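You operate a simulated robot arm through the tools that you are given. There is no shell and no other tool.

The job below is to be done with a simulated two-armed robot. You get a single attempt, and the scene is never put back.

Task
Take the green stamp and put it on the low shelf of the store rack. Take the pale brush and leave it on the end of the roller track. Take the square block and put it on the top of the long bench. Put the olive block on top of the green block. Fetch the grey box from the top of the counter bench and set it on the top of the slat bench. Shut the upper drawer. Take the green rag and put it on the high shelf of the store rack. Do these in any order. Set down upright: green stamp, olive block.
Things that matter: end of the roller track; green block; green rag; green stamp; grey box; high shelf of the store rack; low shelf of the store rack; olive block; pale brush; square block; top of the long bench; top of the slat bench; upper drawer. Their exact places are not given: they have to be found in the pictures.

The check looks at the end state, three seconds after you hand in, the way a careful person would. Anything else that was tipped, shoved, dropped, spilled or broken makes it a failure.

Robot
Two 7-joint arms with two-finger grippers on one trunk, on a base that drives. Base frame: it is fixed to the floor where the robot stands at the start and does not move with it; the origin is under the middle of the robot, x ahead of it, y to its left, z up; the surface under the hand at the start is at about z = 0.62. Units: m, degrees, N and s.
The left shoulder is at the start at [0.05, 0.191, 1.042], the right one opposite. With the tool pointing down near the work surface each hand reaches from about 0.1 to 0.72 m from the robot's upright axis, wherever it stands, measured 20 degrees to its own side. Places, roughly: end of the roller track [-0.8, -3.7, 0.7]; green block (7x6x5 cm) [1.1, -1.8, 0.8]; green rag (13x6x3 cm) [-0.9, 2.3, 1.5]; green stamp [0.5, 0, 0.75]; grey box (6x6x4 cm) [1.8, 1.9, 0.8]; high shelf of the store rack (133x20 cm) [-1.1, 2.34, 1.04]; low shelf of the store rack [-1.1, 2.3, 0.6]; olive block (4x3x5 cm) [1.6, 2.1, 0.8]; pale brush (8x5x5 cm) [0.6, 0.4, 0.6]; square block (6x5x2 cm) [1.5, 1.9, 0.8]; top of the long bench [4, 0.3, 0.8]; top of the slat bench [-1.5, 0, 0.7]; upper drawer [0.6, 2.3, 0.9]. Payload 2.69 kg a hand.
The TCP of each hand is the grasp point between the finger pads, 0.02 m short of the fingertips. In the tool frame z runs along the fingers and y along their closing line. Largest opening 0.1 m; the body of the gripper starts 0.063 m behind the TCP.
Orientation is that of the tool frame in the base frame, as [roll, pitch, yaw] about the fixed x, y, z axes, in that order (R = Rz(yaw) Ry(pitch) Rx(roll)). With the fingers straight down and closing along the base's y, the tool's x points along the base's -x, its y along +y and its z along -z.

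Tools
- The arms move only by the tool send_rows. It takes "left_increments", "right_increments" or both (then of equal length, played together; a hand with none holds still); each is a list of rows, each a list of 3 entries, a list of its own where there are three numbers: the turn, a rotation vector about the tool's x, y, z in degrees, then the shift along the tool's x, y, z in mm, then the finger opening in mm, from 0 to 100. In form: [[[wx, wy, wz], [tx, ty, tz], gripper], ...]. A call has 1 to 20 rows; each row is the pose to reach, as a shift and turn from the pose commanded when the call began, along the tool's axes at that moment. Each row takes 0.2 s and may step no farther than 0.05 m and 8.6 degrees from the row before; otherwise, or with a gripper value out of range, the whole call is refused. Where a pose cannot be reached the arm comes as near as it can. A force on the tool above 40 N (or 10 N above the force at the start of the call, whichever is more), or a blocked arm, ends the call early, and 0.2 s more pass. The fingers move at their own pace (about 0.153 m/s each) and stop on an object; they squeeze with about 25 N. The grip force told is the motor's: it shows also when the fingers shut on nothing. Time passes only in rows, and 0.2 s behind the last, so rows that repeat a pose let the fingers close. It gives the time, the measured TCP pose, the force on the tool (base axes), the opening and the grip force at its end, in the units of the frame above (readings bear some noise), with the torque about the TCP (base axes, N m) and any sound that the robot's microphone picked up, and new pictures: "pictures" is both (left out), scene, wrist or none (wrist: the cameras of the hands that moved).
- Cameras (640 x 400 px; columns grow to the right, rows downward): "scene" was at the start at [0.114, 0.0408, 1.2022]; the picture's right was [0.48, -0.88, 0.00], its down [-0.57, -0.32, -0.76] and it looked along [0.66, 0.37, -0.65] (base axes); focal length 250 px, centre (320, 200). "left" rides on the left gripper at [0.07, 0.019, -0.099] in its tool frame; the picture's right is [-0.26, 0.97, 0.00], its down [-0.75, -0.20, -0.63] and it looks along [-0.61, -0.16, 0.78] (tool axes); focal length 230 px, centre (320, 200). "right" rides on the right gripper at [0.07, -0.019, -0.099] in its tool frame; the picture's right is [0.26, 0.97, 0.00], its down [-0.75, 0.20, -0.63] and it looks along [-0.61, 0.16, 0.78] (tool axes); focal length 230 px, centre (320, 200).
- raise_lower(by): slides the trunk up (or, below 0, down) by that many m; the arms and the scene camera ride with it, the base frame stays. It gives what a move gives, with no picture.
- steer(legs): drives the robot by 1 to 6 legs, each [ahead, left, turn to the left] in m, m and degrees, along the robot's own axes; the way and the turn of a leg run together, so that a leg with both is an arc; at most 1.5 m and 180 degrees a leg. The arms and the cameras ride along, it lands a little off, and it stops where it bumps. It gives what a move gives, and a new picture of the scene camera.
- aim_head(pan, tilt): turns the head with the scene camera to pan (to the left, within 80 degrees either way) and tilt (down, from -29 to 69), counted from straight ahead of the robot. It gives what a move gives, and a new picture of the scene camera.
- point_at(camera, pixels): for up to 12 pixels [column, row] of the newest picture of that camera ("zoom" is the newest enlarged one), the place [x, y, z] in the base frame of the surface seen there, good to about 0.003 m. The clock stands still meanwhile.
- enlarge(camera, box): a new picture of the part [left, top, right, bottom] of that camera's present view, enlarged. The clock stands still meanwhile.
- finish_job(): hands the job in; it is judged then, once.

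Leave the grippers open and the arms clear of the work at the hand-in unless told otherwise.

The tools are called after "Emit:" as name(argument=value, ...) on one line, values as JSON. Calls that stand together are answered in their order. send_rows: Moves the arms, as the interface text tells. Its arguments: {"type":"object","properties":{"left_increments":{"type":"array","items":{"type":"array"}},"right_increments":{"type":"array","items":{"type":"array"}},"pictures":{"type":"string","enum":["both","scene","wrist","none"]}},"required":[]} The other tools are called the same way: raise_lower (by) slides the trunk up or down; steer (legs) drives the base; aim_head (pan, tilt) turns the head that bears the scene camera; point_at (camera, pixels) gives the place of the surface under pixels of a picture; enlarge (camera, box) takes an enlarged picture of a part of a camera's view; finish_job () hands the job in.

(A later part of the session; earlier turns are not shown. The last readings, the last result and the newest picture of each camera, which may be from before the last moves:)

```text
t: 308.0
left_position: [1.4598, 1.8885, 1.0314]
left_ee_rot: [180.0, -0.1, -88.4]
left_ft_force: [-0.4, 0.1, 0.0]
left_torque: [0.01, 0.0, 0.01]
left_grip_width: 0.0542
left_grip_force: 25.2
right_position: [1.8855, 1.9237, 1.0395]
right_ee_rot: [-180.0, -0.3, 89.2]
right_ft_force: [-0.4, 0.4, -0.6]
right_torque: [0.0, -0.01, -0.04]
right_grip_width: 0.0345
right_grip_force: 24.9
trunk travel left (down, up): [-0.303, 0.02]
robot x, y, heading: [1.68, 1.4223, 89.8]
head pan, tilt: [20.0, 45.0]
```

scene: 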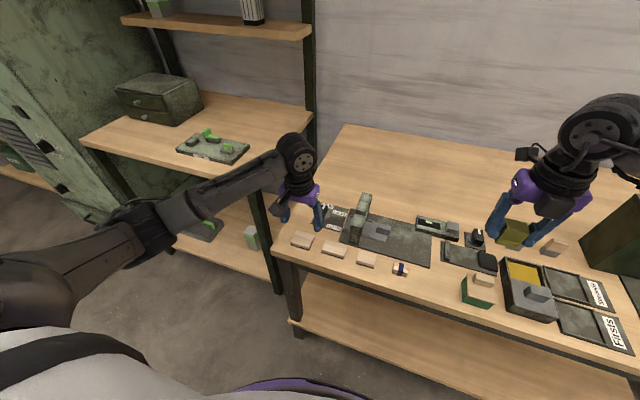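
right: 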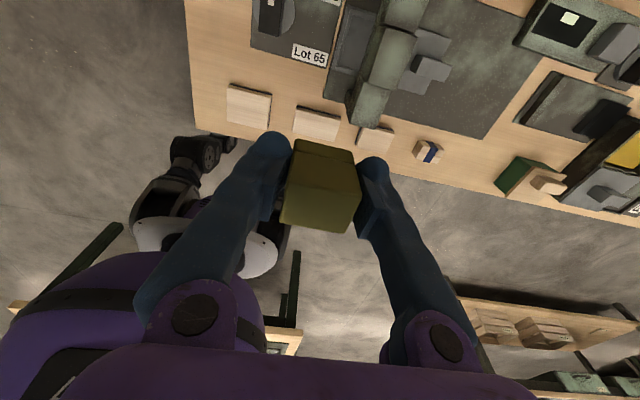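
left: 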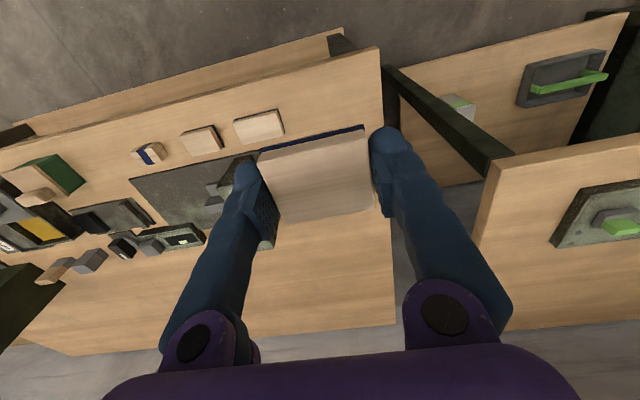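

Both blocks held. Next the long bench: back off, turn right to face east and look.

Emit:
steer(legs=[[-0.3, 0, 0], [0, 0, -90]])

Emit:
aim_head(pan=-15, tilt=15)

```text
t: 313.9
left_position: [2.1473, 1.3466, 1.0304]
left_ee_rot: [179.9, 0.0, -178.1]
left_ft_force: [-0.2, -0.4, 0.8]
left_torque: [0.0, -0.01, -0.01]
left_grip_width: 0.0546
left_grip_force: 25.4
right_position: [2.1841, 0.9217, 1.0383]
right_ee_rot: [180.0, -0.1, -0.4]
right_ft_force: [-0.3, 0.9, -0.9]
right_torque: [0.03, 0.04, 0.02]
right_grip_width: 0.0347
right_grip_force: 25.0
trunk travel left (down, up): [-0.303, 0.02]
robot x, y, heading: [1.6825, 1.1234, 0.1]
head pan, tilt: [20.0, 45.0]
```

scene: 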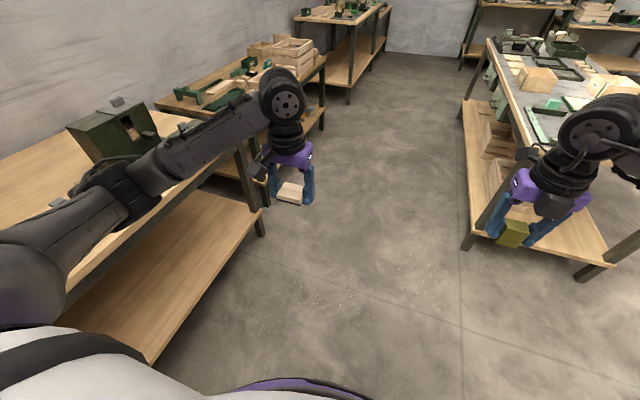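

```text
t: 314.9
left_position: [2.1478, 1.3473, 1.0306]
left_ee_rot: [179.9, 0.0, -178.1]
left_ft_force: [-0.1, 0.3, -0.6]
left_torque: [-0.02, 0.04, 0.03]
left_grip_width: 0.0547
left_grip_force: 24.7
right_position: [2.1831, 0.9214, 1.0385]
right_ee_rot: [-180.0, -0.2, -0.5]
right_ft_force: [0.3, -0.4, 0.2]
right_torque: [-0.02, 0.02, 0.03]
right_grip_width: 0.0345
right_grip_force: 24.7
trunk travel left (down, up): [-0.303, 0.02]
robot x, y, heading: [1.6834, 1.1261, 0.4]
head pan, tilt: [-15.0, 15.0]
```

scene: 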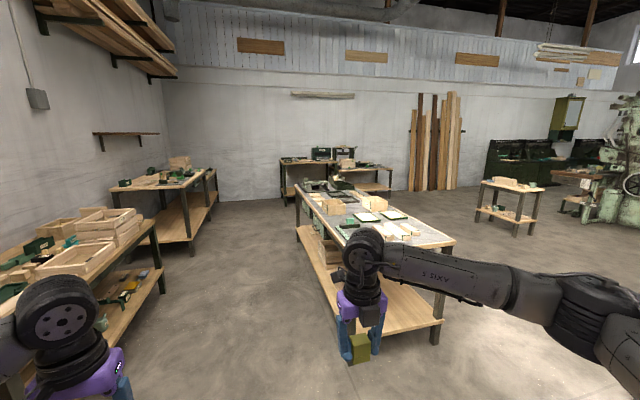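

Emit:
enlarge(camera="scene", box=[270, 140, 470, 270])

Emit:
point_at(camera="scene", pixels=[[330, 238], [452, 243], [298, 190], [375, 190], [345, 215], [400, 220], [325, 195], [330, 280], [360, 205], [430, 238], [310, 200], [340, 240]])

```text
3.08 times, centred on (370, 205) of scene
```

zoom: 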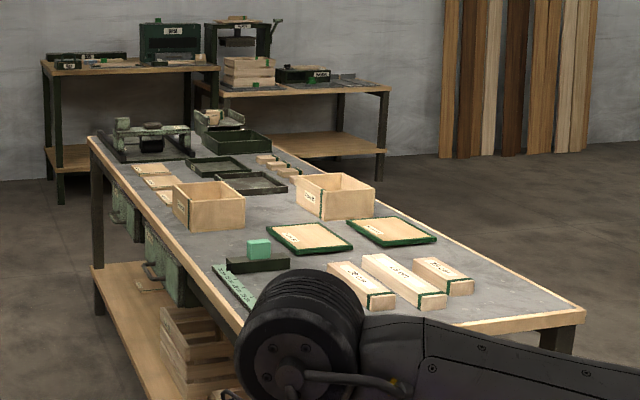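

```text
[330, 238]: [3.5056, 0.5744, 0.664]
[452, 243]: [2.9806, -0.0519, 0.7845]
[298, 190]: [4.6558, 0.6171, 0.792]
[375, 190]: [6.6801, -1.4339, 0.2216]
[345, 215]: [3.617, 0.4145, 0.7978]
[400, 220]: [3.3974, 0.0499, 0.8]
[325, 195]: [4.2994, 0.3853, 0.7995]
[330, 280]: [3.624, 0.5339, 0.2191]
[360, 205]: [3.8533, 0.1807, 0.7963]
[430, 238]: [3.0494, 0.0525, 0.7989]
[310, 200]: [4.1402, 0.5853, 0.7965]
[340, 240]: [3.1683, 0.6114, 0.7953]
```

The long bench spans x 2.98–4.7, y −0.05…0.62, z 0.798. I approach its west end: ahead 0.65, then right 0.75.

Emit:
steer(legs=[[0.62, 0, 0], [0, -0.8, 0]])

Emit:
aim_head(pan=0, tilt=35)

```text
t: 325.4
left_position: [2.7715, 0.5464, 1.0293]
left_ee_rot: [179.9, 0.0, -177.7]
left_ft_force: [-0.9, -0.1, 0.3]
left_torque: [-0.02, 0.0, 0.0]
left_grip_width: 0.0541
left_grip_force: 25.3
right_position: [2.8091, 0.12, 1.0382]
right_ee_rot: [180.0, -0.2, -0.3]
right_ft_force: [0.7, 0.0, -0.4]
right_torque: [0.01, -0.02, -0.01]
right_grip_width: 0.0347
right_grip_force: 25.1
trunk travel left (down, up): [-0.303, 0.02]
robot x, y, heading: [2.3065, 0.3226, 0.3]
head pan, tilt: [-15.0, 15.0]
```

scene: 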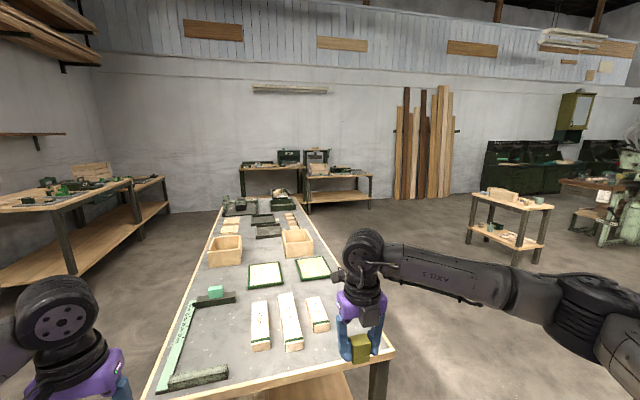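

```text
t: 326.2
left_position: [2.7711, 0.5456, 1.0306]
left_ee_rot: [179.8, 0.1, -177.9]
left_ft_force: [0.1, 0.6, -0.1]
left_torque: [-0.03, 0.0, 0.0]
left_grip_width: 0.0542
left_grip_force: 25.0
right_position: [2.8093, 0.1201, 1.04]
right_ee_rot: [179.9, -0.2, -0.2]
right_ft_force: [-0.6, 0.7, -0.8]
right_torque: [-0.01, -0.02, 0.0]
right_grip_width: 0.0345
right_grip_force: 24.9
trunk travel left (down, up): [-0.303, 0.02]
robot x, y, heading: [2.3044, 0.3292, 0.5]
head pan, tilt: [0.0, 35.0]
```

scene: 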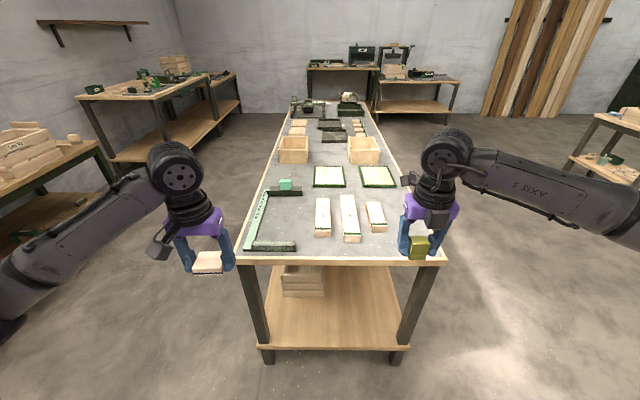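

Emit:
enlarge(camera="scene", box=[230, 170, 440, 270])

Emit:
point_at(camera="zoom", pixels=[[150, 150], [220, 170], [200, 200], [240, 220], [70, 230], [195, 240], [35, 265], [620, 265], [270, 190], [170, 60], [120, 200], [310, 250]])

```text
3.05 times, centred on (335, 220) of scene
```

zoom: 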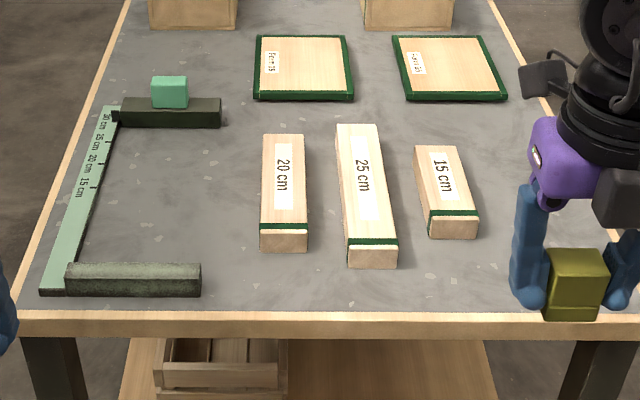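

```text
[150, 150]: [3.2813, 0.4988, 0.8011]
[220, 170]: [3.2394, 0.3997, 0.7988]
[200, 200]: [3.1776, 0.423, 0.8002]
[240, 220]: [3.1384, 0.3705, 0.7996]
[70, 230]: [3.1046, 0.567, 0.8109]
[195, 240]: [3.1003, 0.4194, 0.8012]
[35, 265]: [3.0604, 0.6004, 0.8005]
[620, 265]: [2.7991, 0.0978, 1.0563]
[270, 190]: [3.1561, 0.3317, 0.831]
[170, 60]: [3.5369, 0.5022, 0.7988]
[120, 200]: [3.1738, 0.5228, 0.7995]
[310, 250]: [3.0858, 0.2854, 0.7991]
```

A roomy free area is right of the "15 cm" piece. I measure it.

Emit:
point_at(camera="zoom", pixels=[[478, 235], [465, 150], [500, 150], [505, 200], [510, 115], [495, 260], [480, 290], [440, 280], [560, 110], [520, 320], [600, 312]])

```text
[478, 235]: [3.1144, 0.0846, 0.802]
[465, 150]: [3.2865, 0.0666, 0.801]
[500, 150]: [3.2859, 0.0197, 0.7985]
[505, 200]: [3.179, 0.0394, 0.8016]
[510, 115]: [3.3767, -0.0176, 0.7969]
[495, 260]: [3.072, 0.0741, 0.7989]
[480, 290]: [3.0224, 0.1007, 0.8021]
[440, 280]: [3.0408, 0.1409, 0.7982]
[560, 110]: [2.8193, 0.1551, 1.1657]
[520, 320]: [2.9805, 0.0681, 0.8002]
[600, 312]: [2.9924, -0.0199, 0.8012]
```

I move right 0.53 and ahead 0.21, so the left hand is before that area.

Emit:
steer(legs=[[0, -0.53, -0.4], [0.21, 0, 0]])

Emit:
aim_head(pan=20, tilt=45)

```text
t: 332.6
left_position: [2.9868, 0.0204, 1.0308]
left_ee_rot: [179.9, -0.1, -177.8]
left_ft_force: [-0.1, -0.7, -1.0]
left_torque: [0.0, 0.03, -0.03]
left_grip_width: 0.0542
left_grip_force: 25.0
right_position: [3.0245, -0.4057, 1.0384]
right_ee_rot: [-180.0, -0.3, -0.2]
right_ft_force: [0.8, -0.4, -0.4]
right_torque: [0.0, 0.0, 0.01]
right_grip_width: 0.0345
right_grip_force: 24.8
trunk travel left (down, up): [-0.303, 0.02]
robot x, y, heading: [2.5223, -0.206, 0.6]
head pan, tilt: [0.0, 35.0]
```

scene: 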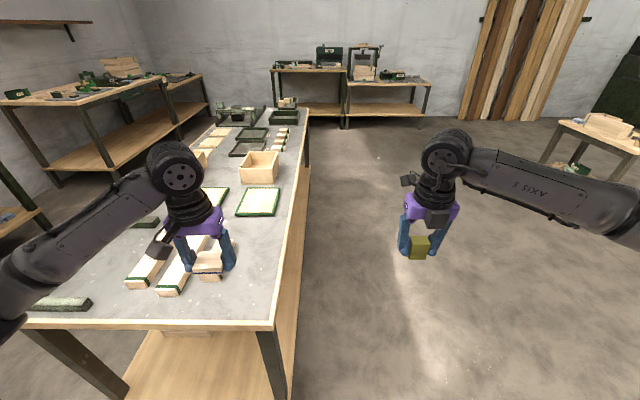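

```text
t: 333.5
left_position: [2.987, 0.0187, 1.0309]
left_ee_rot: [180.0, -0.1, -177.8]
left_ft_force: [-0.1, -0.6, -0.9]
left_torque: [0.01, 0.0, 0.02]
left_grip_width: 0.0547
left_grip_force: 24.6
right_position: [3.0253, -0.4052, 1.0389]
right_ee_rot: [180.0, -0.1, -0.3]
right_ft_force: [0.1, 1.1, -0.3]
right_torque: [-0.03, -0.02, 0.01]
right_grip_width: 0.0345
right_grip_force: 24.8
trunk travel left (down, up): [-0.303, 0.02]
robot x, y, heading: [2.5206, -0.2041, 0.7]
head pan, tilt: [20.0, 45.0]
```

scene: 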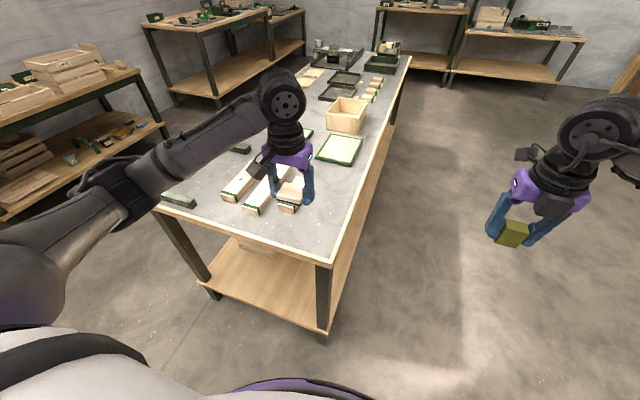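

I bring the square block over (3.10, 0.018) and down to z 0.87.

Emit:
send_rows(left_increments=[[[0, 0, 0], [-38, -1, 5], 40], [[0, 0, 0], [-76, -3, 20], 40], [[0, 0, 0], [-113, -4, 45], 40], [[0, 0, 0], [-113, -4, 85], 40], [[0, 0, 0], [-113, -4, 125], 40], [[0, 0, 0], [-113, -4, 160], 40], [[0, 0, 0], [-113, -4, 160], 40]], pictures="both")

```text
t: 335.1
left_position: [3.0988, 0.0198, 0.8711]
left_ee_rot: [179.8, -0.1, -177.8]
left_ft_force: [-0.6, -0.2, 0.1]
left_torque: [-0.03, -0.03, -0.01]
left_grip_width: 0.0544
left_grip_force: 25.2
right_position: [3.0256, -0.4058, 1.0392]
right_ee_rot: [180.0, -0.2, -0.2]
right_ft_force: [0.0, -0.6, -0.6]
right_torque: [-0.03, -0.01, 0.03]
right_grip_width: 0.0347
right_grip_force: 25.5
trunk travel left (down, up): [-0.303, 0.02]
robot x, y, heading: [2.5204, -0.2064, 0.6]
head pan, tilt: [20.0, 45.0]
```

scene: 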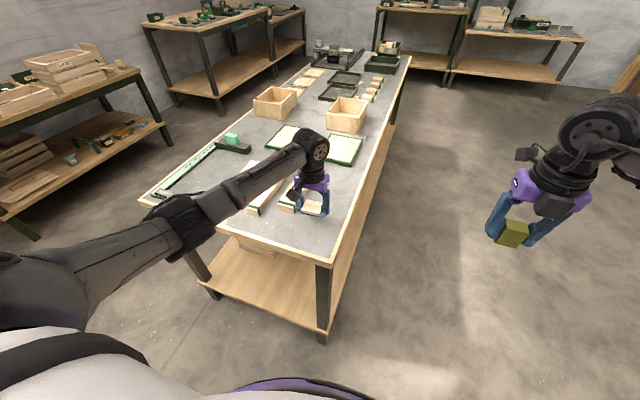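
left: 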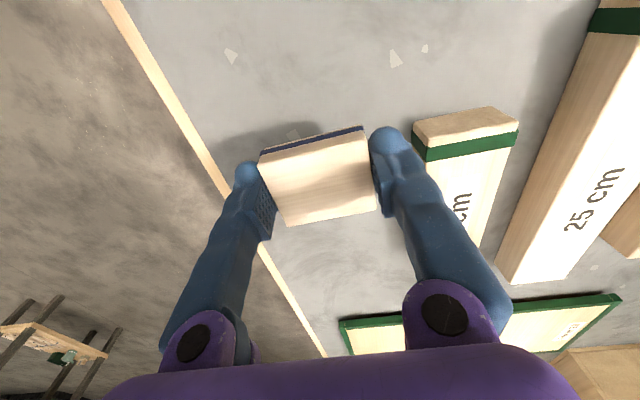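

Emit:
point_at(camera="left", pixels=[[413, 130], [428, 158], [450, 200], [200, 170], [180, 140], [300, 110], [400, 100]])

```text
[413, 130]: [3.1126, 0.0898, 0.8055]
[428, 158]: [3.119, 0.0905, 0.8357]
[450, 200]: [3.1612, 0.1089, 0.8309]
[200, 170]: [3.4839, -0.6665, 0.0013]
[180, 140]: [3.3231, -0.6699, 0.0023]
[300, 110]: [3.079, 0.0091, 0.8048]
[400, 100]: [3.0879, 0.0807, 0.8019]
```

Clear on both sides. I lower to 0.825 and creep to contact.

Emit:
send_rows(left_increments=[[[0, 0, 0], [0, 0, 20], 40], [[0, 0, 0], [0, 0, 36], 40], [[0, 0, 0], [0, 0, 44], 40], [[0, 0, 0], [0, 0, 47], 40], [[0, 0, 0], [0, 0, 47], 40]], pictures="none")

Emit:
send_rows(left_increments=[[[0, 0, 0], [0, 0, 1], 40], [[0, 0, 0], [0, 0, 2], 40], [[0, 0, 0], [0, 0, 2], 40]], pictures="none")

```text
t: 336.3
left_position: [3.1005, 0.021, 0.824]
left_ee_rot: [179.9, -0.1, -177.9]
left_ft_force: [0.1, -0.8, -0.8]
left_torque: [0.01, -0.04, 0.0]
left_grip_width: 0.0544
left_grip_force: 24.9
right_position: [3.0253, -0.4056, 1.0403]
right_ee_rot: [-180.0, -0.2, -0.2]
right_ft_force: [-0.2, -0.2, -0.9]
right_torque: [-0.03, 0.01, 0.0]
right_grip_width: 0.0345
right_grip_force: 25.0
trunk travel left (down, up): [-0.303, 0.02]
robot x, y, heading: [2.5239, -0.2036, 0.7]
head pan, tilt: [20.0, 45.0]
```

```text
t: 337.1
left_position: [3.1003, 0.0193, 0.8217]
left_ee_rot: [179.9, 0.0, -177.8]
left_ft_force: [-0.2, -0.3, 0.2]
left_torque: [-0.05, 0.0, -0.01]
left_grip_width: 0.0544
left_grip_force: 25.0
right_position: [3.0258, -0.4049, 1.0395]
right_ee_rot: [180.0, -0.2, -0.2]
right_ft_force: [0.1, -0.1, 0.2]
right_torque: [0.0, 0.04, -0.02]
right_grip_width: 0.0346
right_grip_force: 25.1
trunk travel left (down, up): [-0.303, 0.02]
robot x, y, heading: [2.5201, -0.2052, 0.8]
head pan, tilt: [20.0, 45.0]
```

Emit:
send_rows(left_increments=[[[0, 0, 0], [0, 0, 0.7], 40], [[0, 0, 0], [0, 0, 1.5], 40], [[0, 0, 0], [0, 0, 1.5], 40]], pictures="none")

```text
t: 337.9
left_position: [3.0989, 0.0194, 0.8206]
left_ee_rot: [179.9, 0.1, -177.8]
left_ft_force: [0.6, 0.3, 5.8]
left_torque: [0.01, 0.03, -0.02]
left_grip_width: 0.0545
left_grip_force: 25.0
right_position: [3.0244, -0.405, 1.04]
right_ee_rot: [179.9, -0.2, -0.3]
right_ft_force: [-0.7, 0.3, -0.1]
right_torque: [0.0, 0.01, 0.02]
right_grip_width: 0.0344
right_grip_force: 24.9
trunk travel left (down, up): [-0.303, 0.02]
robot x, y, heading: [2.5239, -0.2055, 0.3]
head pan, tilt: [20.0, 45.0]
```

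Contact (5.8 N). I open to 74 and lift.

Emit:
send_rows(left_increments=[[[0, 0, 0], [0, 0, 0], 65], [[0, 0, 0], [0, 0, 0], 74], [[0, 0, 0], [0, 0, -20], 74], [[0, 0, 0], [0, 0, -60], 74], [[0, 0, 0], [0, 0, -105], 74], [[0, 0, 0], [0, 0, -150], 74], [[0, 0, 0], [40, 0, -180], 74], [[0, 0, 0], [85, 0, -200], 74]], pictures="both")

```text
t: 339.7
left_position: [3.0146, 0.0161, 1.0209]
left_ee_rot: [179.9, -0.1, -177.8]
left_ft_force: [0.7, -0.5, 0.7]
left_torque: [0.02, 0.02, -0.01]
left_grip_width: 0.0739
left_grip_force: 0.1
right_position: [3.025, -0.4045, 1.0404]
right_ee_rot: [180.0, -0.2, -0.2]
right_ft_force: [-0.1, 0.1, -1.0]
right_torque: [0.0, -0.03, 0.0]
right_grip_width: 0.0346
right_grip_force: 24.2
trunk travel left (down, up): [-0.303, 0.02]
robot x, y, heading: [2.5197, -0.2055, 0.4]
head pan, tilt: [20.0, 45.0]
```

scene: 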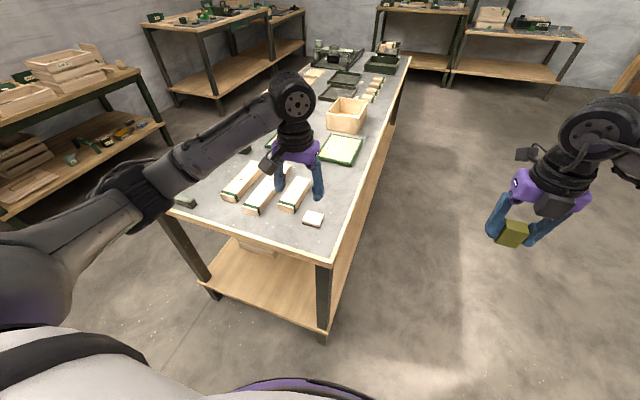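
left: 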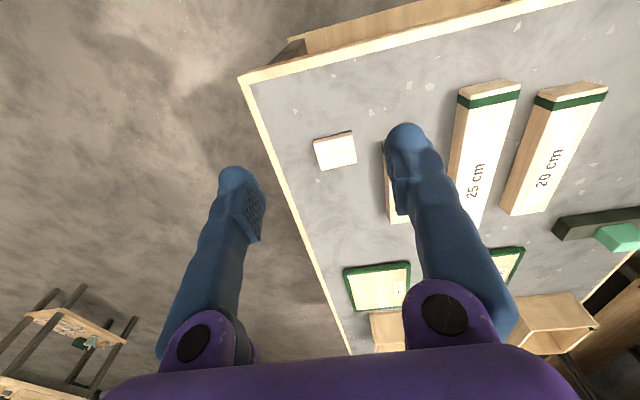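

The square block lies on the long bench. Now to the green block's bench by its south side: back off, turn south and look.

Emit:
steer(legs=[[-0.3, 0, 0], [0, 0, -90]])

Emit:
aim_head(pan=20, tilt=25)

```text
t: 345.5
left_position: [2.4516, -0.6992, 1.0214]
left_ee_rot: [-180.0, 0.0, 92.9]
left_ft_force: [-0.2, -0.3, -0.6]
left_torque: [-0.01, 0.01, 0.0]
left_grip_width: 0.0739
left_grip_force: 0.1
right_position: [2.0306, -0.7157, 1.039]
right_ee_rot: [-180.0, -0.2, -89.5]
right_ft_force: [0.2, -0.1, 0.7]
right_torque: [0.0, 0.01, 0.01]
right_grip_width: 0.0348
right_grip_force: 25.5
trunk travel left (down, up): [-0.303, 0.02]
robot x, y, heading: [2.2218, -0.2086, -88.7]
head pan, tilt: [20.0, 45.0]
```

scene: 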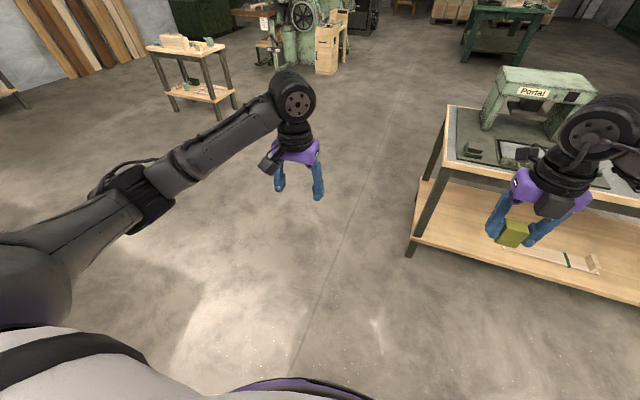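

```text
t: 346.3
left_position: [2.453, -0.7001, 1.0202]
left_ee_rot: [179.9, 0.1, 93.1]
left_ft_force: [-0.4, -0.2, 0.4]
left_torque: [0.02, -0.03, 0.01]
left_grip_width: 0.074
left_grip_force: 0.0
right_position: [2.0301, -0.7157, 1.0391]
right_ee_rot: [180.0, -0.2, -89.4]
right_ft_force: [0.0, 0.2, -0.8]
right_torque: [0.0, -0.02, 0.02]
right_grip_width: 0.0345
right_grip_force: 25.2
trunk travel left (down, up): [-0.303, 0.02]
robot x, y, heading: [2.2251, -0.2074, -88.6]
head pan, tilt: [20.0, 25.0]
```

scene: 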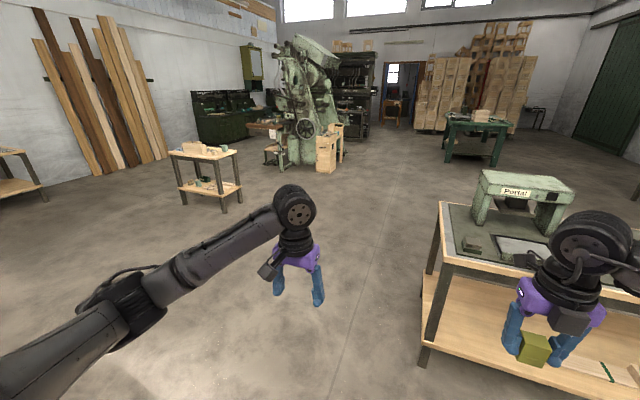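

Emit:
point_at(camera="scene", pixels=[[440, 202], [440, 262], [425, 365], [490, 245], [500, 190], [240, 155], [325, 170], [450, 160], [600, 270], [370, 250]])

```text
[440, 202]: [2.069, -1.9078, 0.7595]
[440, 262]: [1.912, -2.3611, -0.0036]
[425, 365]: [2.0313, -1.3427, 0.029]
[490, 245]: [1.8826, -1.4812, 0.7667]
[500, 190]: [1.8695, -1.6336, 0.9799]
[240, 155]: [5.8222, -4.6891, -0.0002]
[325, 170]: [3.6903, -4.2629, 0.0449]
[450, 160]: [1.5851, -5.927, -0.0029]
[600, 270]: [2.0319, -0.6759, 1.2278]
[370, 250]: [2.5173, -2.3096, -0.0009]
```

The bench's east end is at x≈2.08. I go around it: east 0.45, south 2.35, turn to face north.

Emit:
steer(legs=[[0, 0.45, -1.4], [1.2, 0, 0], [1.2, 0, 0], [0, 0, -180]])

Emit:
aim_head(pan=45, tilt=25)

```text
t: 350.4
left_position: [2.8569, -0.6982, 1.0197]
left_ee_rot: [179.8, -0.2, 92.2]
left_ft_force: [-0.6, -1.1, 0.4]
left_torque: [0.01, 0.0, 0.04]
left_grip_width: 0.0742
left_grip_force: 0.0
right_position: [2.4358, -0.7069, 1.0395]
right_ee_rot: [180.0, -0.2, -90.2]
right_ft_force: [0.1, 0.0, -0.3]
right_torque: [-0.02, -0.01, 0.02]
right_grip_width: 0.0347
right_grip_force: 25.4
trunk travel left (down, up): [-0.303, 0.02]
robot x, y, heading: [2.6386, -0.2027, -89.7]
head pan, tilt: [20.0, 25.0]
stopped in leg 1: the robot was blocked; the commanded pose is now the measured one
```

scene: 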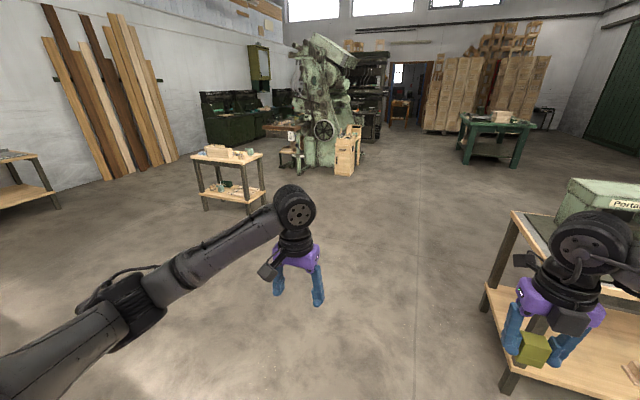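

```text
t: 351.3
left_position: [2.8577, -0.699, 1.0199]
left_ee_rot: [179.9, 0.0, 92.1]
left_ft_force: [0.9, 0.4, -0.8]
left_torque: [0.0, -0.02, -0.03]
left_grip_width: 0.0738
left_grip_force: 0.1
right_position: [2.4368, -0.707, 1.0404]
right_ee_rot: [179.9, -0.2, -90.2]
right_ft_force: [-0.5, 0.1, -1.0]
right_torque: [0.02, 0.02, 0.0]
right_grip_width: 0.0345
right_grip_force: 25.0
trunk travel left (down, up): [-0.303, 0.02]
robot x, y, heading: [2.6358, -0.2063, -89.4]
head pan, tilt: [45.0, 25.0]
```

scene: 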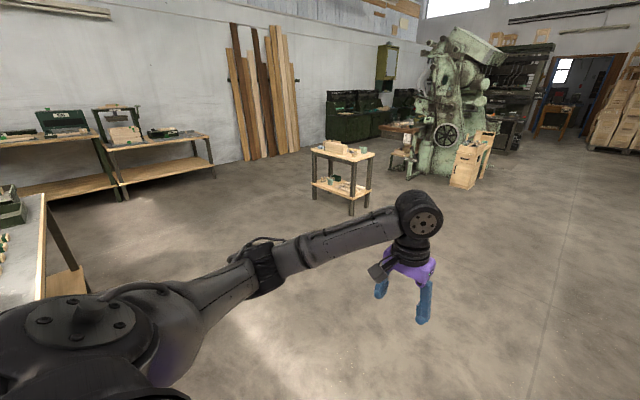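

The base touched the long bench's corner leg and stopped. I drive on south away from it, then turn to face north.

Emit:
steer(legs=[[1.2, 0, 0], [1.2, 0, 0], [0, 0, -180]])

Emit:
aim_head(pan=40, tilt=25)

```text
t: 370.4
left_position: [2.4333, -2.1048, 1.0209]
left_ee_rot: [179.9, 0.0, -88.1]
left_ft_force: [0.9, -0.5, -0.9]
left_torque: [-0.01, -0.02, 0.01]
left_grip_width: 0.0741
left_grip_force: 0.0
right_position: [2.854, -2.0981, 1.038]
right_ee_rot: [180.0, -0.1, 89.5]
right_ft_force: [0.5, 0.9, -0.3]
right_torque: [0.02, -0.07, 0.0]
right_grip_width: 0.0346
right_grip_force: 25.2
trunk travel left (down, up): [-0.303, 0.02]
robot x, y, heading: [2.6508, -2.6029, 90.0]
head pan, tilt: [45.0, 25.0]
```

scene: 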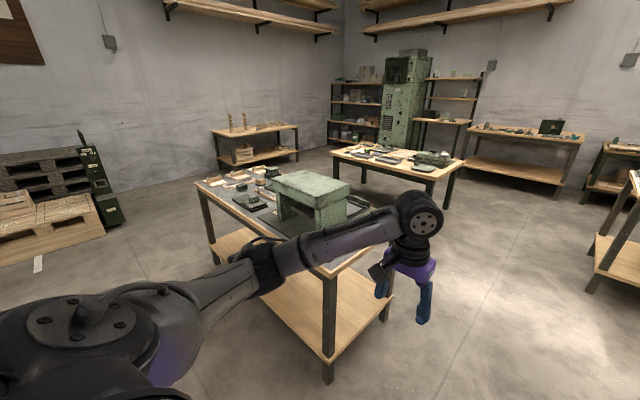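

```text
t: 371.1
left_position: [2.4326, -2.1044, 1.0203]
left_ee_rot: [179.9, 0.0, -88.1]
left_ft_force: [1.0, 0.0, 0.7]
left_torque: [0.02, 0.0, -0.01]
left_grip_width: 0.0742
left_grip_force: 0.1
right_position: [2.8538, -2.0986, 1.0393]
right_ee_rot: [-180.0, -0.2, 89.5]
right_ft_force: [0.1, 0.1, -0.4]
right_torque: [-0.01, 0.01, -0.01]
right_grip_width: 0.0343
right_grip_force: 25.4
trunk travel left (down, up): [-0.303, 0.02]
robot x, y, heading: [2.653, -2.6008, 90.3]
head pan, tilt: [40.0, 25.0]
```

scene: 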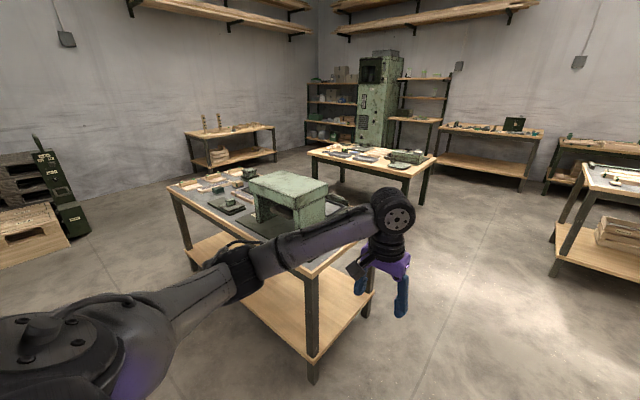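

I strafe left 1.79 m along the bench's south side.

Emit:
steer(legs=[[0, 0.9, 0], [0, 0.88, 0]])

Emit:
aim_head(pan=-15, tilt=35)

```text
t: 387.1
left_position: [0.6501, -2.11, 1.0196]
left_ee_rot: [179.9, 0.0, -88.2]
left_ft_force: [-0.6, -0.1, 0.6]
left_torque: [0.01, 0.01, 0.0]
left_grip_width: 0.074
left_grip_force: 0.1
right_position: [1.0716, -2.1038, 1.0379]
right_ee_rot: [-179.9, -0.2, 89.4]
right_ft_force: [0.0, -0.7, -0.4]
right_torque: [0.0, -0.03, 0.01]
right_grip_width: 0.0346
right_grip_force: 25.1
trunk travel left (down, up): [-0.303, 0.02]
robot x, y, heading: [0.8657, -2.6112, 90.0]
head pan, tilt: [40.0, 25.0]
```

scene: 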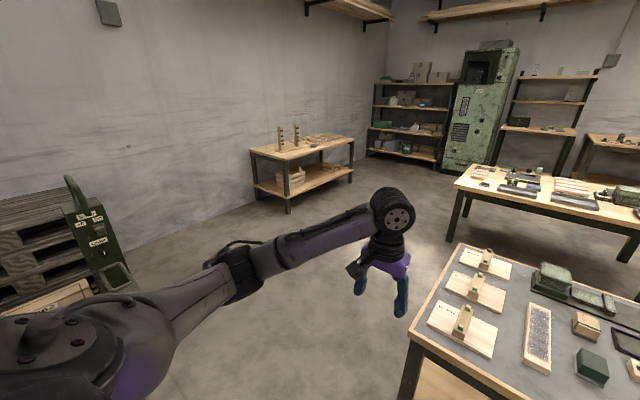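

```text
t: 388.3
left_position: [0.6516, -2.1104, 1.0197]
left_ee_rot: [179.9, 0.1, -88.2]
left_ft_force: [-0.5, -0.6, -0.9]
left_torque: [0.0, 0.01, 0.0]
left_grip_width: 0.0741
left_grip_force: 0.1
right_position: [1.0724, -2.1046, 1.0396]
right_ee_rot: [-180.0, -0.2, 89.4]
right_ft_force: [-0.8, 0.5, -0.8]
right_torque: [-0.01, 0.02, -0.02]
right_grip_width: 0.0347
right_grip_force: 25.0
trunk travel left (down, up): [-0.303, 0.02]
robot x, y, heading: [0.8706, -2.6062, 89.9]
head pan, tilt: [-15.0, 35.0]
```

scene: 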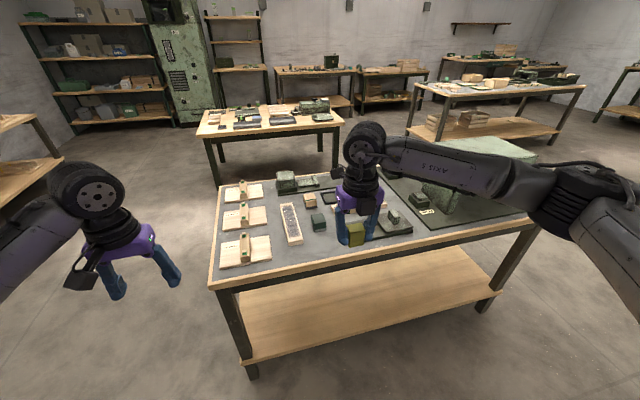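

I enlarge the green block and measure its top.

Emit:
enlarge(camera="scene", box=[270, 160, 430, 260])

Emit:
point_at(camera="zoom", pixels=[[170, 222], [222, 215], [180, 245], [225, 240], [185, 270], [225, 265], [205, 230], [150, 160], [185, 180], [280, 300], [190, 310], [200, 345]])

```text
4.00 times, centred on (350, 210) of scene
```

zoom: 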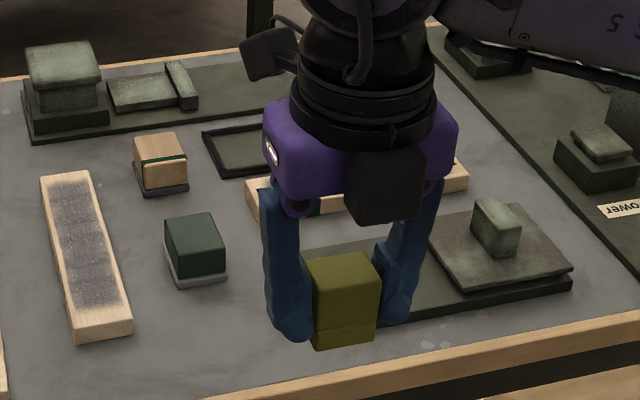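

```text
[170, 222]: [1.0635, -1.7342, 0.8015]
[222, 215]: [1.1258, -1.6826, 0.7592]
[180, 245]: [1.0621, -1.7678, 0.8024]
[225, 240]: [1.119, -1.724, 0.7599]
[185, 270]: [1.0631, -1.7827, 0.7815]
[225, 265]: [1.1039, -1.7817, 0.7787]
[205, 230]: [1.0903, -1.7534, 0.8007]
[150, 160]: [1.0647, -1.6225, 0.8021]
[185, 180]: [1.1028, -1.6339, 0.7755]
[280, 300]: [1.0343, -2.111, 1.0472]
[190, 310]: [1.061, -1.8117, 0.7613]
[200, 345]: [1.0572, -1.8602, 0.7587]
```

Emit:
point_at(camera="zoom", pixels=[[169, 222], [208, 215], [220, 241], [180, 248], [194, 231], [222, 262], [168, 262], [178, 255], [165, 235]])

```text
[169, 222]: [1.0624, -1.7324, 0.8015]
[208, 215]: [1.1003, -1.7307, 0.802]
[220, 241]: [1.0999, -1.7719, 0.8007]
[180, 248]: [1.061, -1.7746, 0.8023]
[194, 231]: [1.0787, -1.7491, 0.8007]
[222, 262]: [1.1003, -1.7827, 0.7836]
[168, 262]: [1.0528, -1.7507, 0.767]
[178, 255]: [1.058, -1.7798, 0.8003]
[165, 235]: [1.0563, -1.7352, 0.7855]
```

Green block top: x 1.059–1.102, y −1.778…−1.729, z 0.802; centre (1.081, −1.7535). I drive 0.25 ahead.

Emit:
steer(legs=[[0.25, 0, 0]])

Emit:
enlarge(camera="right", box=[0, 0, 640, 400])

```text
t: 390.1
left_position: [0.6504, -1.8618, 1.0205]
left_ee_rot: [179.8, -0.1, -88.1]
left_ft_force: [0.1, -0.4, 0.3]
left_torque: [-0.03, 0.03, 0.0]
left_grip_width: 0.0742
left_grip_force: 0.1
right_position: [1.071, -1.8559, 1.0391]
right_ee_rot: [-179.9, -0.1, 89.5]
right_ft_force: [-0.1, 0.9, -1.0]
right_torque: [-0.01, 0.03, 0.01]
right_grip_width: 0.0345
right_grip_force: 25.0
trunk travel left (down, up): [-0.303, 0.02]
robot x, y, heading: [0.869, -2.3578, 90.1]
head pan, tilt: [-15.0, 35.0]
```

scene: 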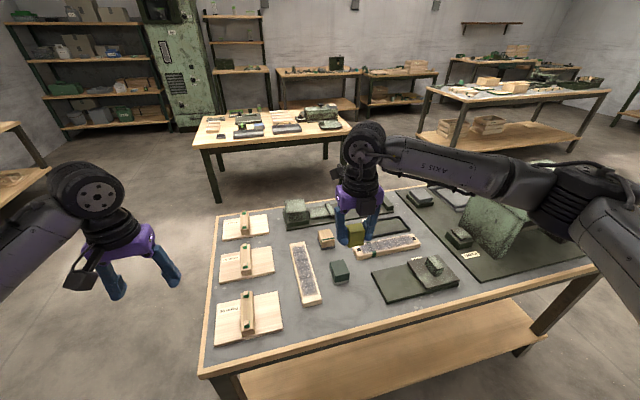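

```text
1.00 times, centred on (320, 200) of right (not enlarged: the box is as wide or as high as the picture)
```

zoom: 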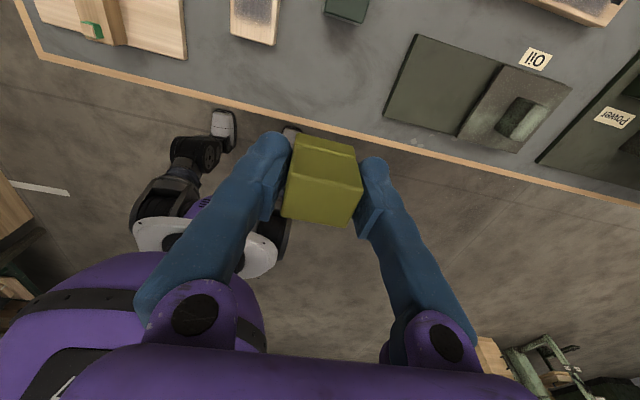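

I bring the olive block above the green block at z≈0.92.

Emit:
send_rows(right_increments=[[[0, 0, 0], [34, 3, 5], 20], [[0, 0, 0], [68, 6, 15], 20], [[0, 0, 0], [102, 9, 40], 20], [[0, 0, 0], [102, 9, 75], 20], [[0, 0, 0], [102, 9, 105], 20], [[0, 0, 0], [102, 9, 119], 20], [[0, 0, 0], [102, 9, 119], 20]], pictures="both")

```text
t: 391.7
left_position: [0.6489, -1.8619, 1.0204]
left_ee_rot: [179.9, 0.0, -88.1]
left_ft_force: [-0.3, 0.2, -0.5]
left_torque: [0.02, -0.02, 0.01]
left_grip_width: 0.074
left_grip_force: 0.0
right_position: [1.0802, -1.7537, 0.9207]
right_ee_rot: [179.9, -0.1, 89.5]
right_ft_force: [-0.3, 0.1, -1.0]
right_torque: [0.01, -0.02, 0.0]
right_grip_width: 0.0347
right_grip_force: 25.3
trunk travel left (down, up): [-0.303, 0.02]
robot x, y, heading: [0.8645, -2.3574, 90.4]
head pan, tilt: [-15.0, 35.0]
```

scene: 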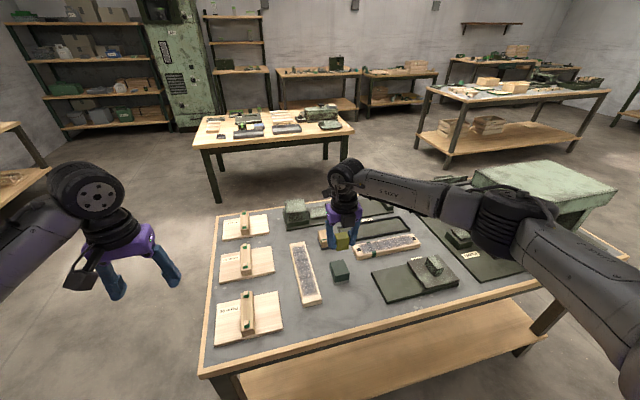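
right: 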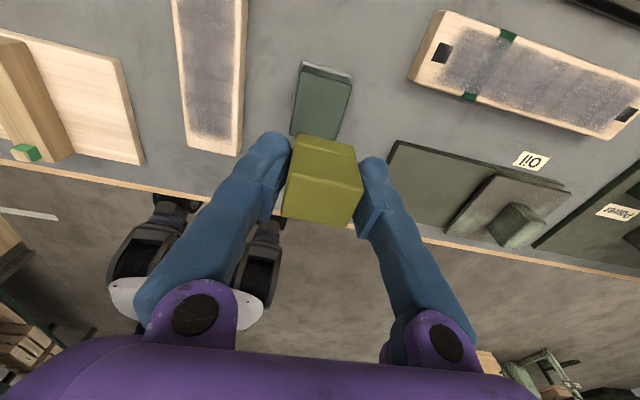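

I verify the green block's edges in the right picture and in the scene picture.

Emit:
point_at(camera="right", pixels=[[303, 78], [349, 87], [336, 134], [294, 125], [320, 105], [308, 67]])

Emit:
enlarge(camera="scene", box=[300, 210, 380, 290])

Emit:
point_at(camera="zoom", pixels=[[245, 330], [320, 320], [260, 375], [350, 360], [240, 340], [300, 350], [350, 250], [320, 240], [380, 230]])

```text
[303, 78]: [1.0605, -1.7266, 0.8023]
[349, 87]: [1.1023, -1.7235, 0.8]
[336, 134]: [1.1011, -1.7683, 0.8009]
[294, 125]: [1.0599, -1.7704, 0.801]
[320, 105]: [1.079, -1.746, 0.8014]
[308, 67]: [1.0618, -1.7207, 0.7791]
```

```text
5.00 times, centred on (340, 250) of scene
```

zoom: 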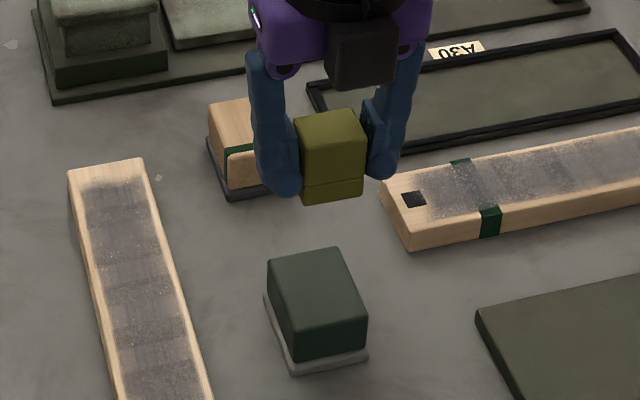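

```text
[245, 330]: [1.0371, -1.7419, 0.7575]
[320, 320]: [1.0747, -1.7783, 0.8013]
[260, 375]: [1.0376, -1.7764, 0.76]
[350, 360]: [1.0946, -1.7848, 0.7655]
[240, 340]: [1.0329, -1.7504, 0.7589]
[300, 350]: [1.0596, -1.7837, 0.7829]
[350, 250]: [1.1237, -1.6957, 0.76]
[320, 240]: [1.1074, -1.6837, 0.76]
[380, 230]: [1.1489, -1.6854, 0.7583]
```

Green block top centre ≈ (1.081, −1.751). I lower to z 0.836, shifting 2 mm.

Emit:
send_rows(right_increments=[[[0, 0, 0], [2, 1, 30], 20], [[0, 0, 0], [2, 1, 60], 20], [[0, 0, 0], [2, 1, 78], 20], [[0, 0, 0], [2, 1, 84], 20], [[0, 0, 0], [2, 1, 84], 20]], pictures="scene")

Emit:
enlarge(camera="scene", box=[300, 210, 380, 290])

```text
t: 392.9
left_position: [0.6492, -1.8621, 1.0201]
left_ee_rot: [179.9, 0.0, -88.2]
left_ft_force: [-0.5, -0.5, 1.1]
left_torque: [-0.03, 0.0, -0.02]
left_grip_width: 0.074
left_grip_force: 0.0
right_position: [1.0822, -1.7512, 0.8365]
right_ee_rot: [-180.0, -0.2, 89.5]
right_ft_force: [-0.4, 0.0, 0.0]
right_torque: [0.02, -0.01, 0.0]
right_grip_width: 0.0346
right_grip_force: 25.1
trunk travel left (down, up): [-0.303, 0.02]
robot x, y, heading: [0.8677, -2.3595, 90.1]
head pan, tilt: [-15.0, 35.0]
```

scene: 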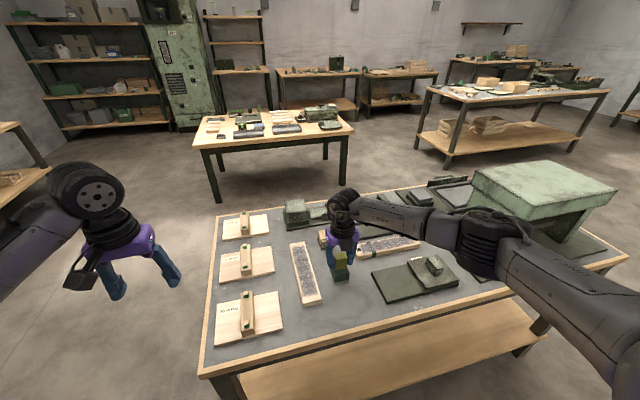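

```text
5.00 times, centred on (340, 250) of scene
```

zoom: 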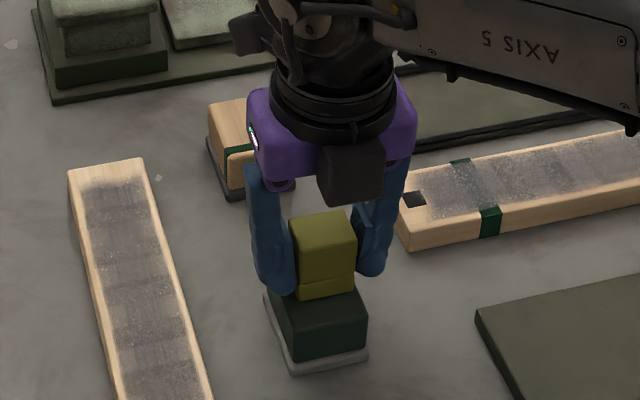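

Well centred. I creep down.

Emit:
send_rows(right_increments=[[[0, 0, 0], [0, 0, 1], 20], [[0, 0, 0], [0, 0, 2], 20], [[0, 0, 0], [0, 0, 2], 20]], pictures="none")

Emit:
send_rows(right_increments=[[[0, 0, 0], [0, 0, 0.7], 20], [[0, 0, 0], [0, 0, 1.5], 20], [[0, 0, 0], [0, 0, 1.5], 20]], pictures="none")

```text
t: 393.7
left_position: [0.6499, -1.8626, 1.0202]
left_ee_rot: [180.0, 0.1, -88.2]
left_ft_force: [0.1, -0.6, 0.3]
left_torque: [0.01, 0.0, 0.02]
left_grip_width: 0.0739
left_grip_force: 0.0
right_position: [1.0812, -1.7508, 0.8341]
right_ee_rot: [-180.0, -0.2, 89.5]
right_ft_force: [-0.8, 0.3, -1.3]
right_torque: [0.02, 0.01, -0.01]
right_grip_width: 0.0346
right_grip_force: 25.0
trunk travel left (down, up): [-0.303, 0.02]
robot x, y, heading: [0.8675, -2.3583, 90.2]
head pan, tilt: [-15.0, 35.0]
```

```text
t: 394.5
left_position: [0.6481, -1.8626, 1.0202]
left_ee_rot: [179.9, 0.1, -88.1]
left_ft_force: [0.1, 0.1, -0.3]
left_torque: [0.01, 0.01, 0.0]
left_grip_width: 0.0739
left_grip_force: 0.0
right_position: [1.0817, -1.7521, 0.8331]
right_ee_rot: [180.0, -0.3, 89.5]
right_ft_force: [1.2, -0.5, 4.7]
right_torque: [-0.02, -0.04, 0.01]
right_grip_width: 0.0345
right_grip_force: 25.2
trunk travel left (down, up): [-0.303, 0.02]
robot x, y, heading: [0.8665, -2.3596, 90.0]
head pan, tilt: [-15.0, 35.0]
```

Contact (4.7 N). I open to 60 and lift straight up.

Emit:
send_rows(right_increments=[[[0, 0, 0], [0, 0, 0], 45], [[0, 0, 0], [0, 0, 0], 60], [[0, 0, 0], [0, 0, 0], 60], [[0, 0, 0], [0, 0, -25], 60], [[0, 0, 0], [0, 0, -65], 60], [[0, 0, 0], [0, 0, -110], 60], [[0, 0, 0], [0, 0, -155], 60], [[0, 0, 0], [-40, 0, -180], 60], [[0, 0, 0], [-80, 0, -200], 60]], pictures="both")

Emit:
enlarge(camera="scene", box=[290, 210, 390, 300])

```text
t: 396.5
left_position: [0.6503, -1.862, 1.0196]
left_ee_rot: [-179.9, 0.0, -88.1]
left_ft_force: [0.1, -0.2, -1.2]
left_torque: [0.0, 0.0, 0.01]
left_grip_width: 0.0738
left_grip_force: 0.1
right_position: [1.079, -1.8325, 1.0327]
right_ee_rot: [-179.9, -0.3, 89.4]
right_ft_force: [0.0, -0.5, -0.5]
right_torque: [-0.04, 0.02, -0.02]
right_grip_width: 0.06
right_grip_force: 0.1
trunk travel left (down, up): [-0.303, 0.02]
robot x, y, heading: [0.8646, -2.3599, 90.4]
head pan, tilt: [-15.0, 35.0]
```

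scene: 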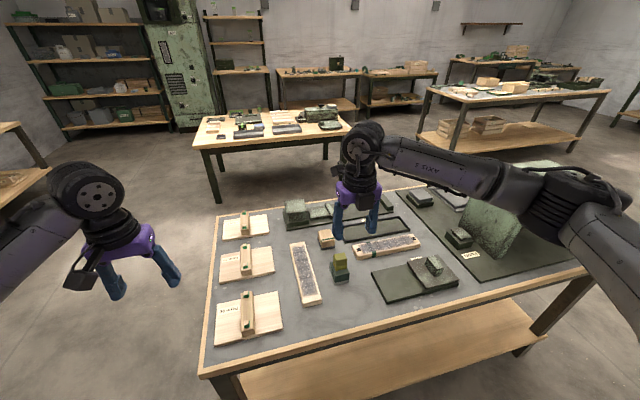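
right: 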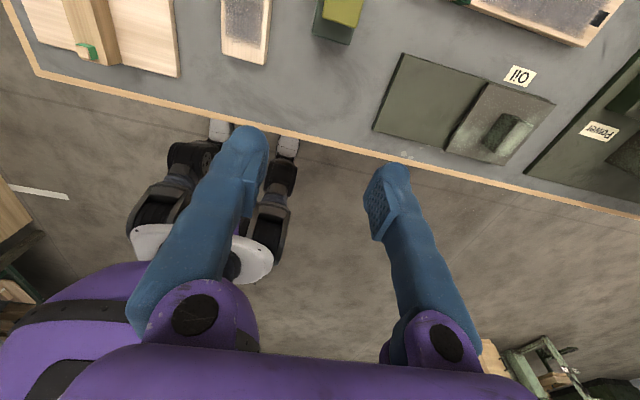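

```text
4.44 times, centred on (340, 255) of scene
```

zoom: 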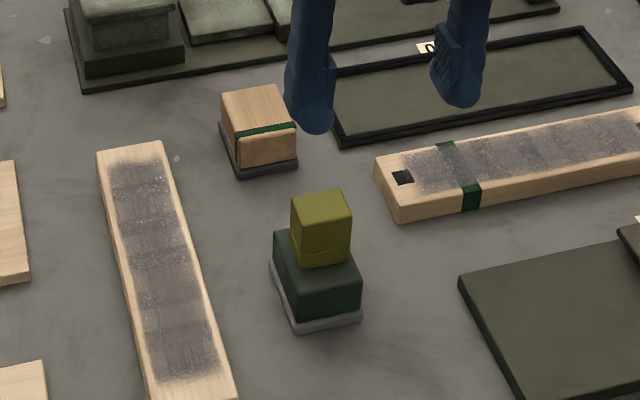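

The olive block stands on the green block. I back off 0.3 m so the arms are clear, then check the rack and long bench from afar.

Emit:
steer(legs=[[-0.35, 0, 0]])

Emit:
aim_head(pan=10, tilt=15)

```text
t: 398.8
left_position: [0.65, -2.2111, 1.0205]
left_ee_rot: [179.9, 0.0, -88.3]
left_ft_force: [-0.3, 0.3, 1.2]
left_torque: [0.01, 0.04, -0.02]
left_grip_width: 0.0739
left_grip_force: 0.1
right_position: [1.0813, -2.182, 1.033]
right_ee_rot: [180.0, -0.2, 89.3]
right_ft_force: [-0.1, -0.4, -0.3]
right_torque: [0.0, 0.0, 0.03]
right_grip_width: 0.0604
right_grip_force: 0.1
trunk travel left (down, up): [-0.303, 0.02]
robot x, y, heading: [0.8717, -2.7031, 90.3]
head pan, tilt: [-15.0, 35.0]
```

scene: 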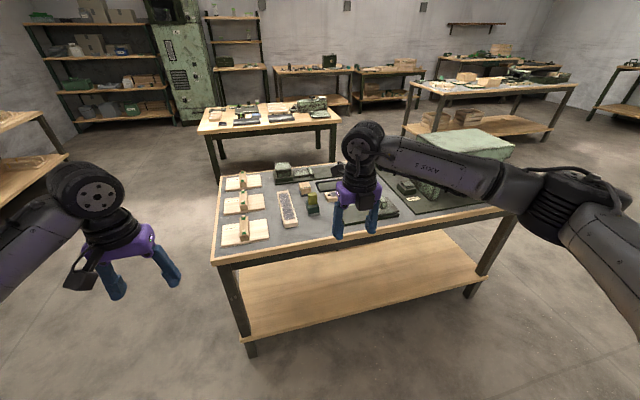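

```text
t: 399.7
left_position: [0.651, -2.211, 1.0194]
left_ee_rot: [179.9, 0.0, -88.2]
left_ft_force: [-0.4, 0.7, 0.4]
left_torque: [0.0, 0.0, 0.01]
left_grip_width: 0.0738
left_grip_force: 0.1
right_position: [1.0818, -2.1796, 1.0321]
right_ee_rot: [-180.0, -0.2, 89.4]
right_ft_force: [-1.5, -0.1, 0.0]
right_torque: [-0.04, 0.0, -0.03]
right_grip_width: 0.06
right_grip_force: 0.1
trunk travel left (down, up): [-0.303, 0.02]
robot x, y, heading: [0.8699, -2.7062, 89.9]
head pan, tilt: [10.0, 15.0]
```

scene: 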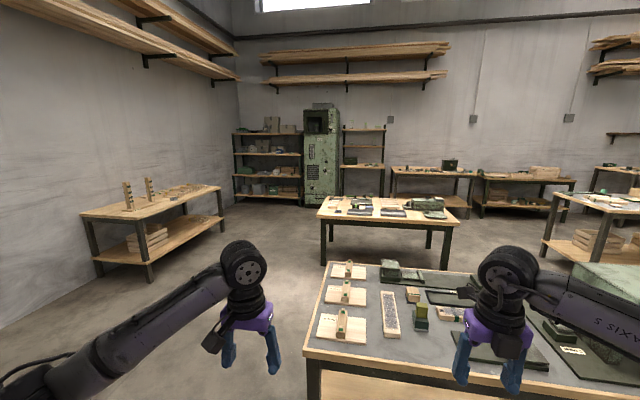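

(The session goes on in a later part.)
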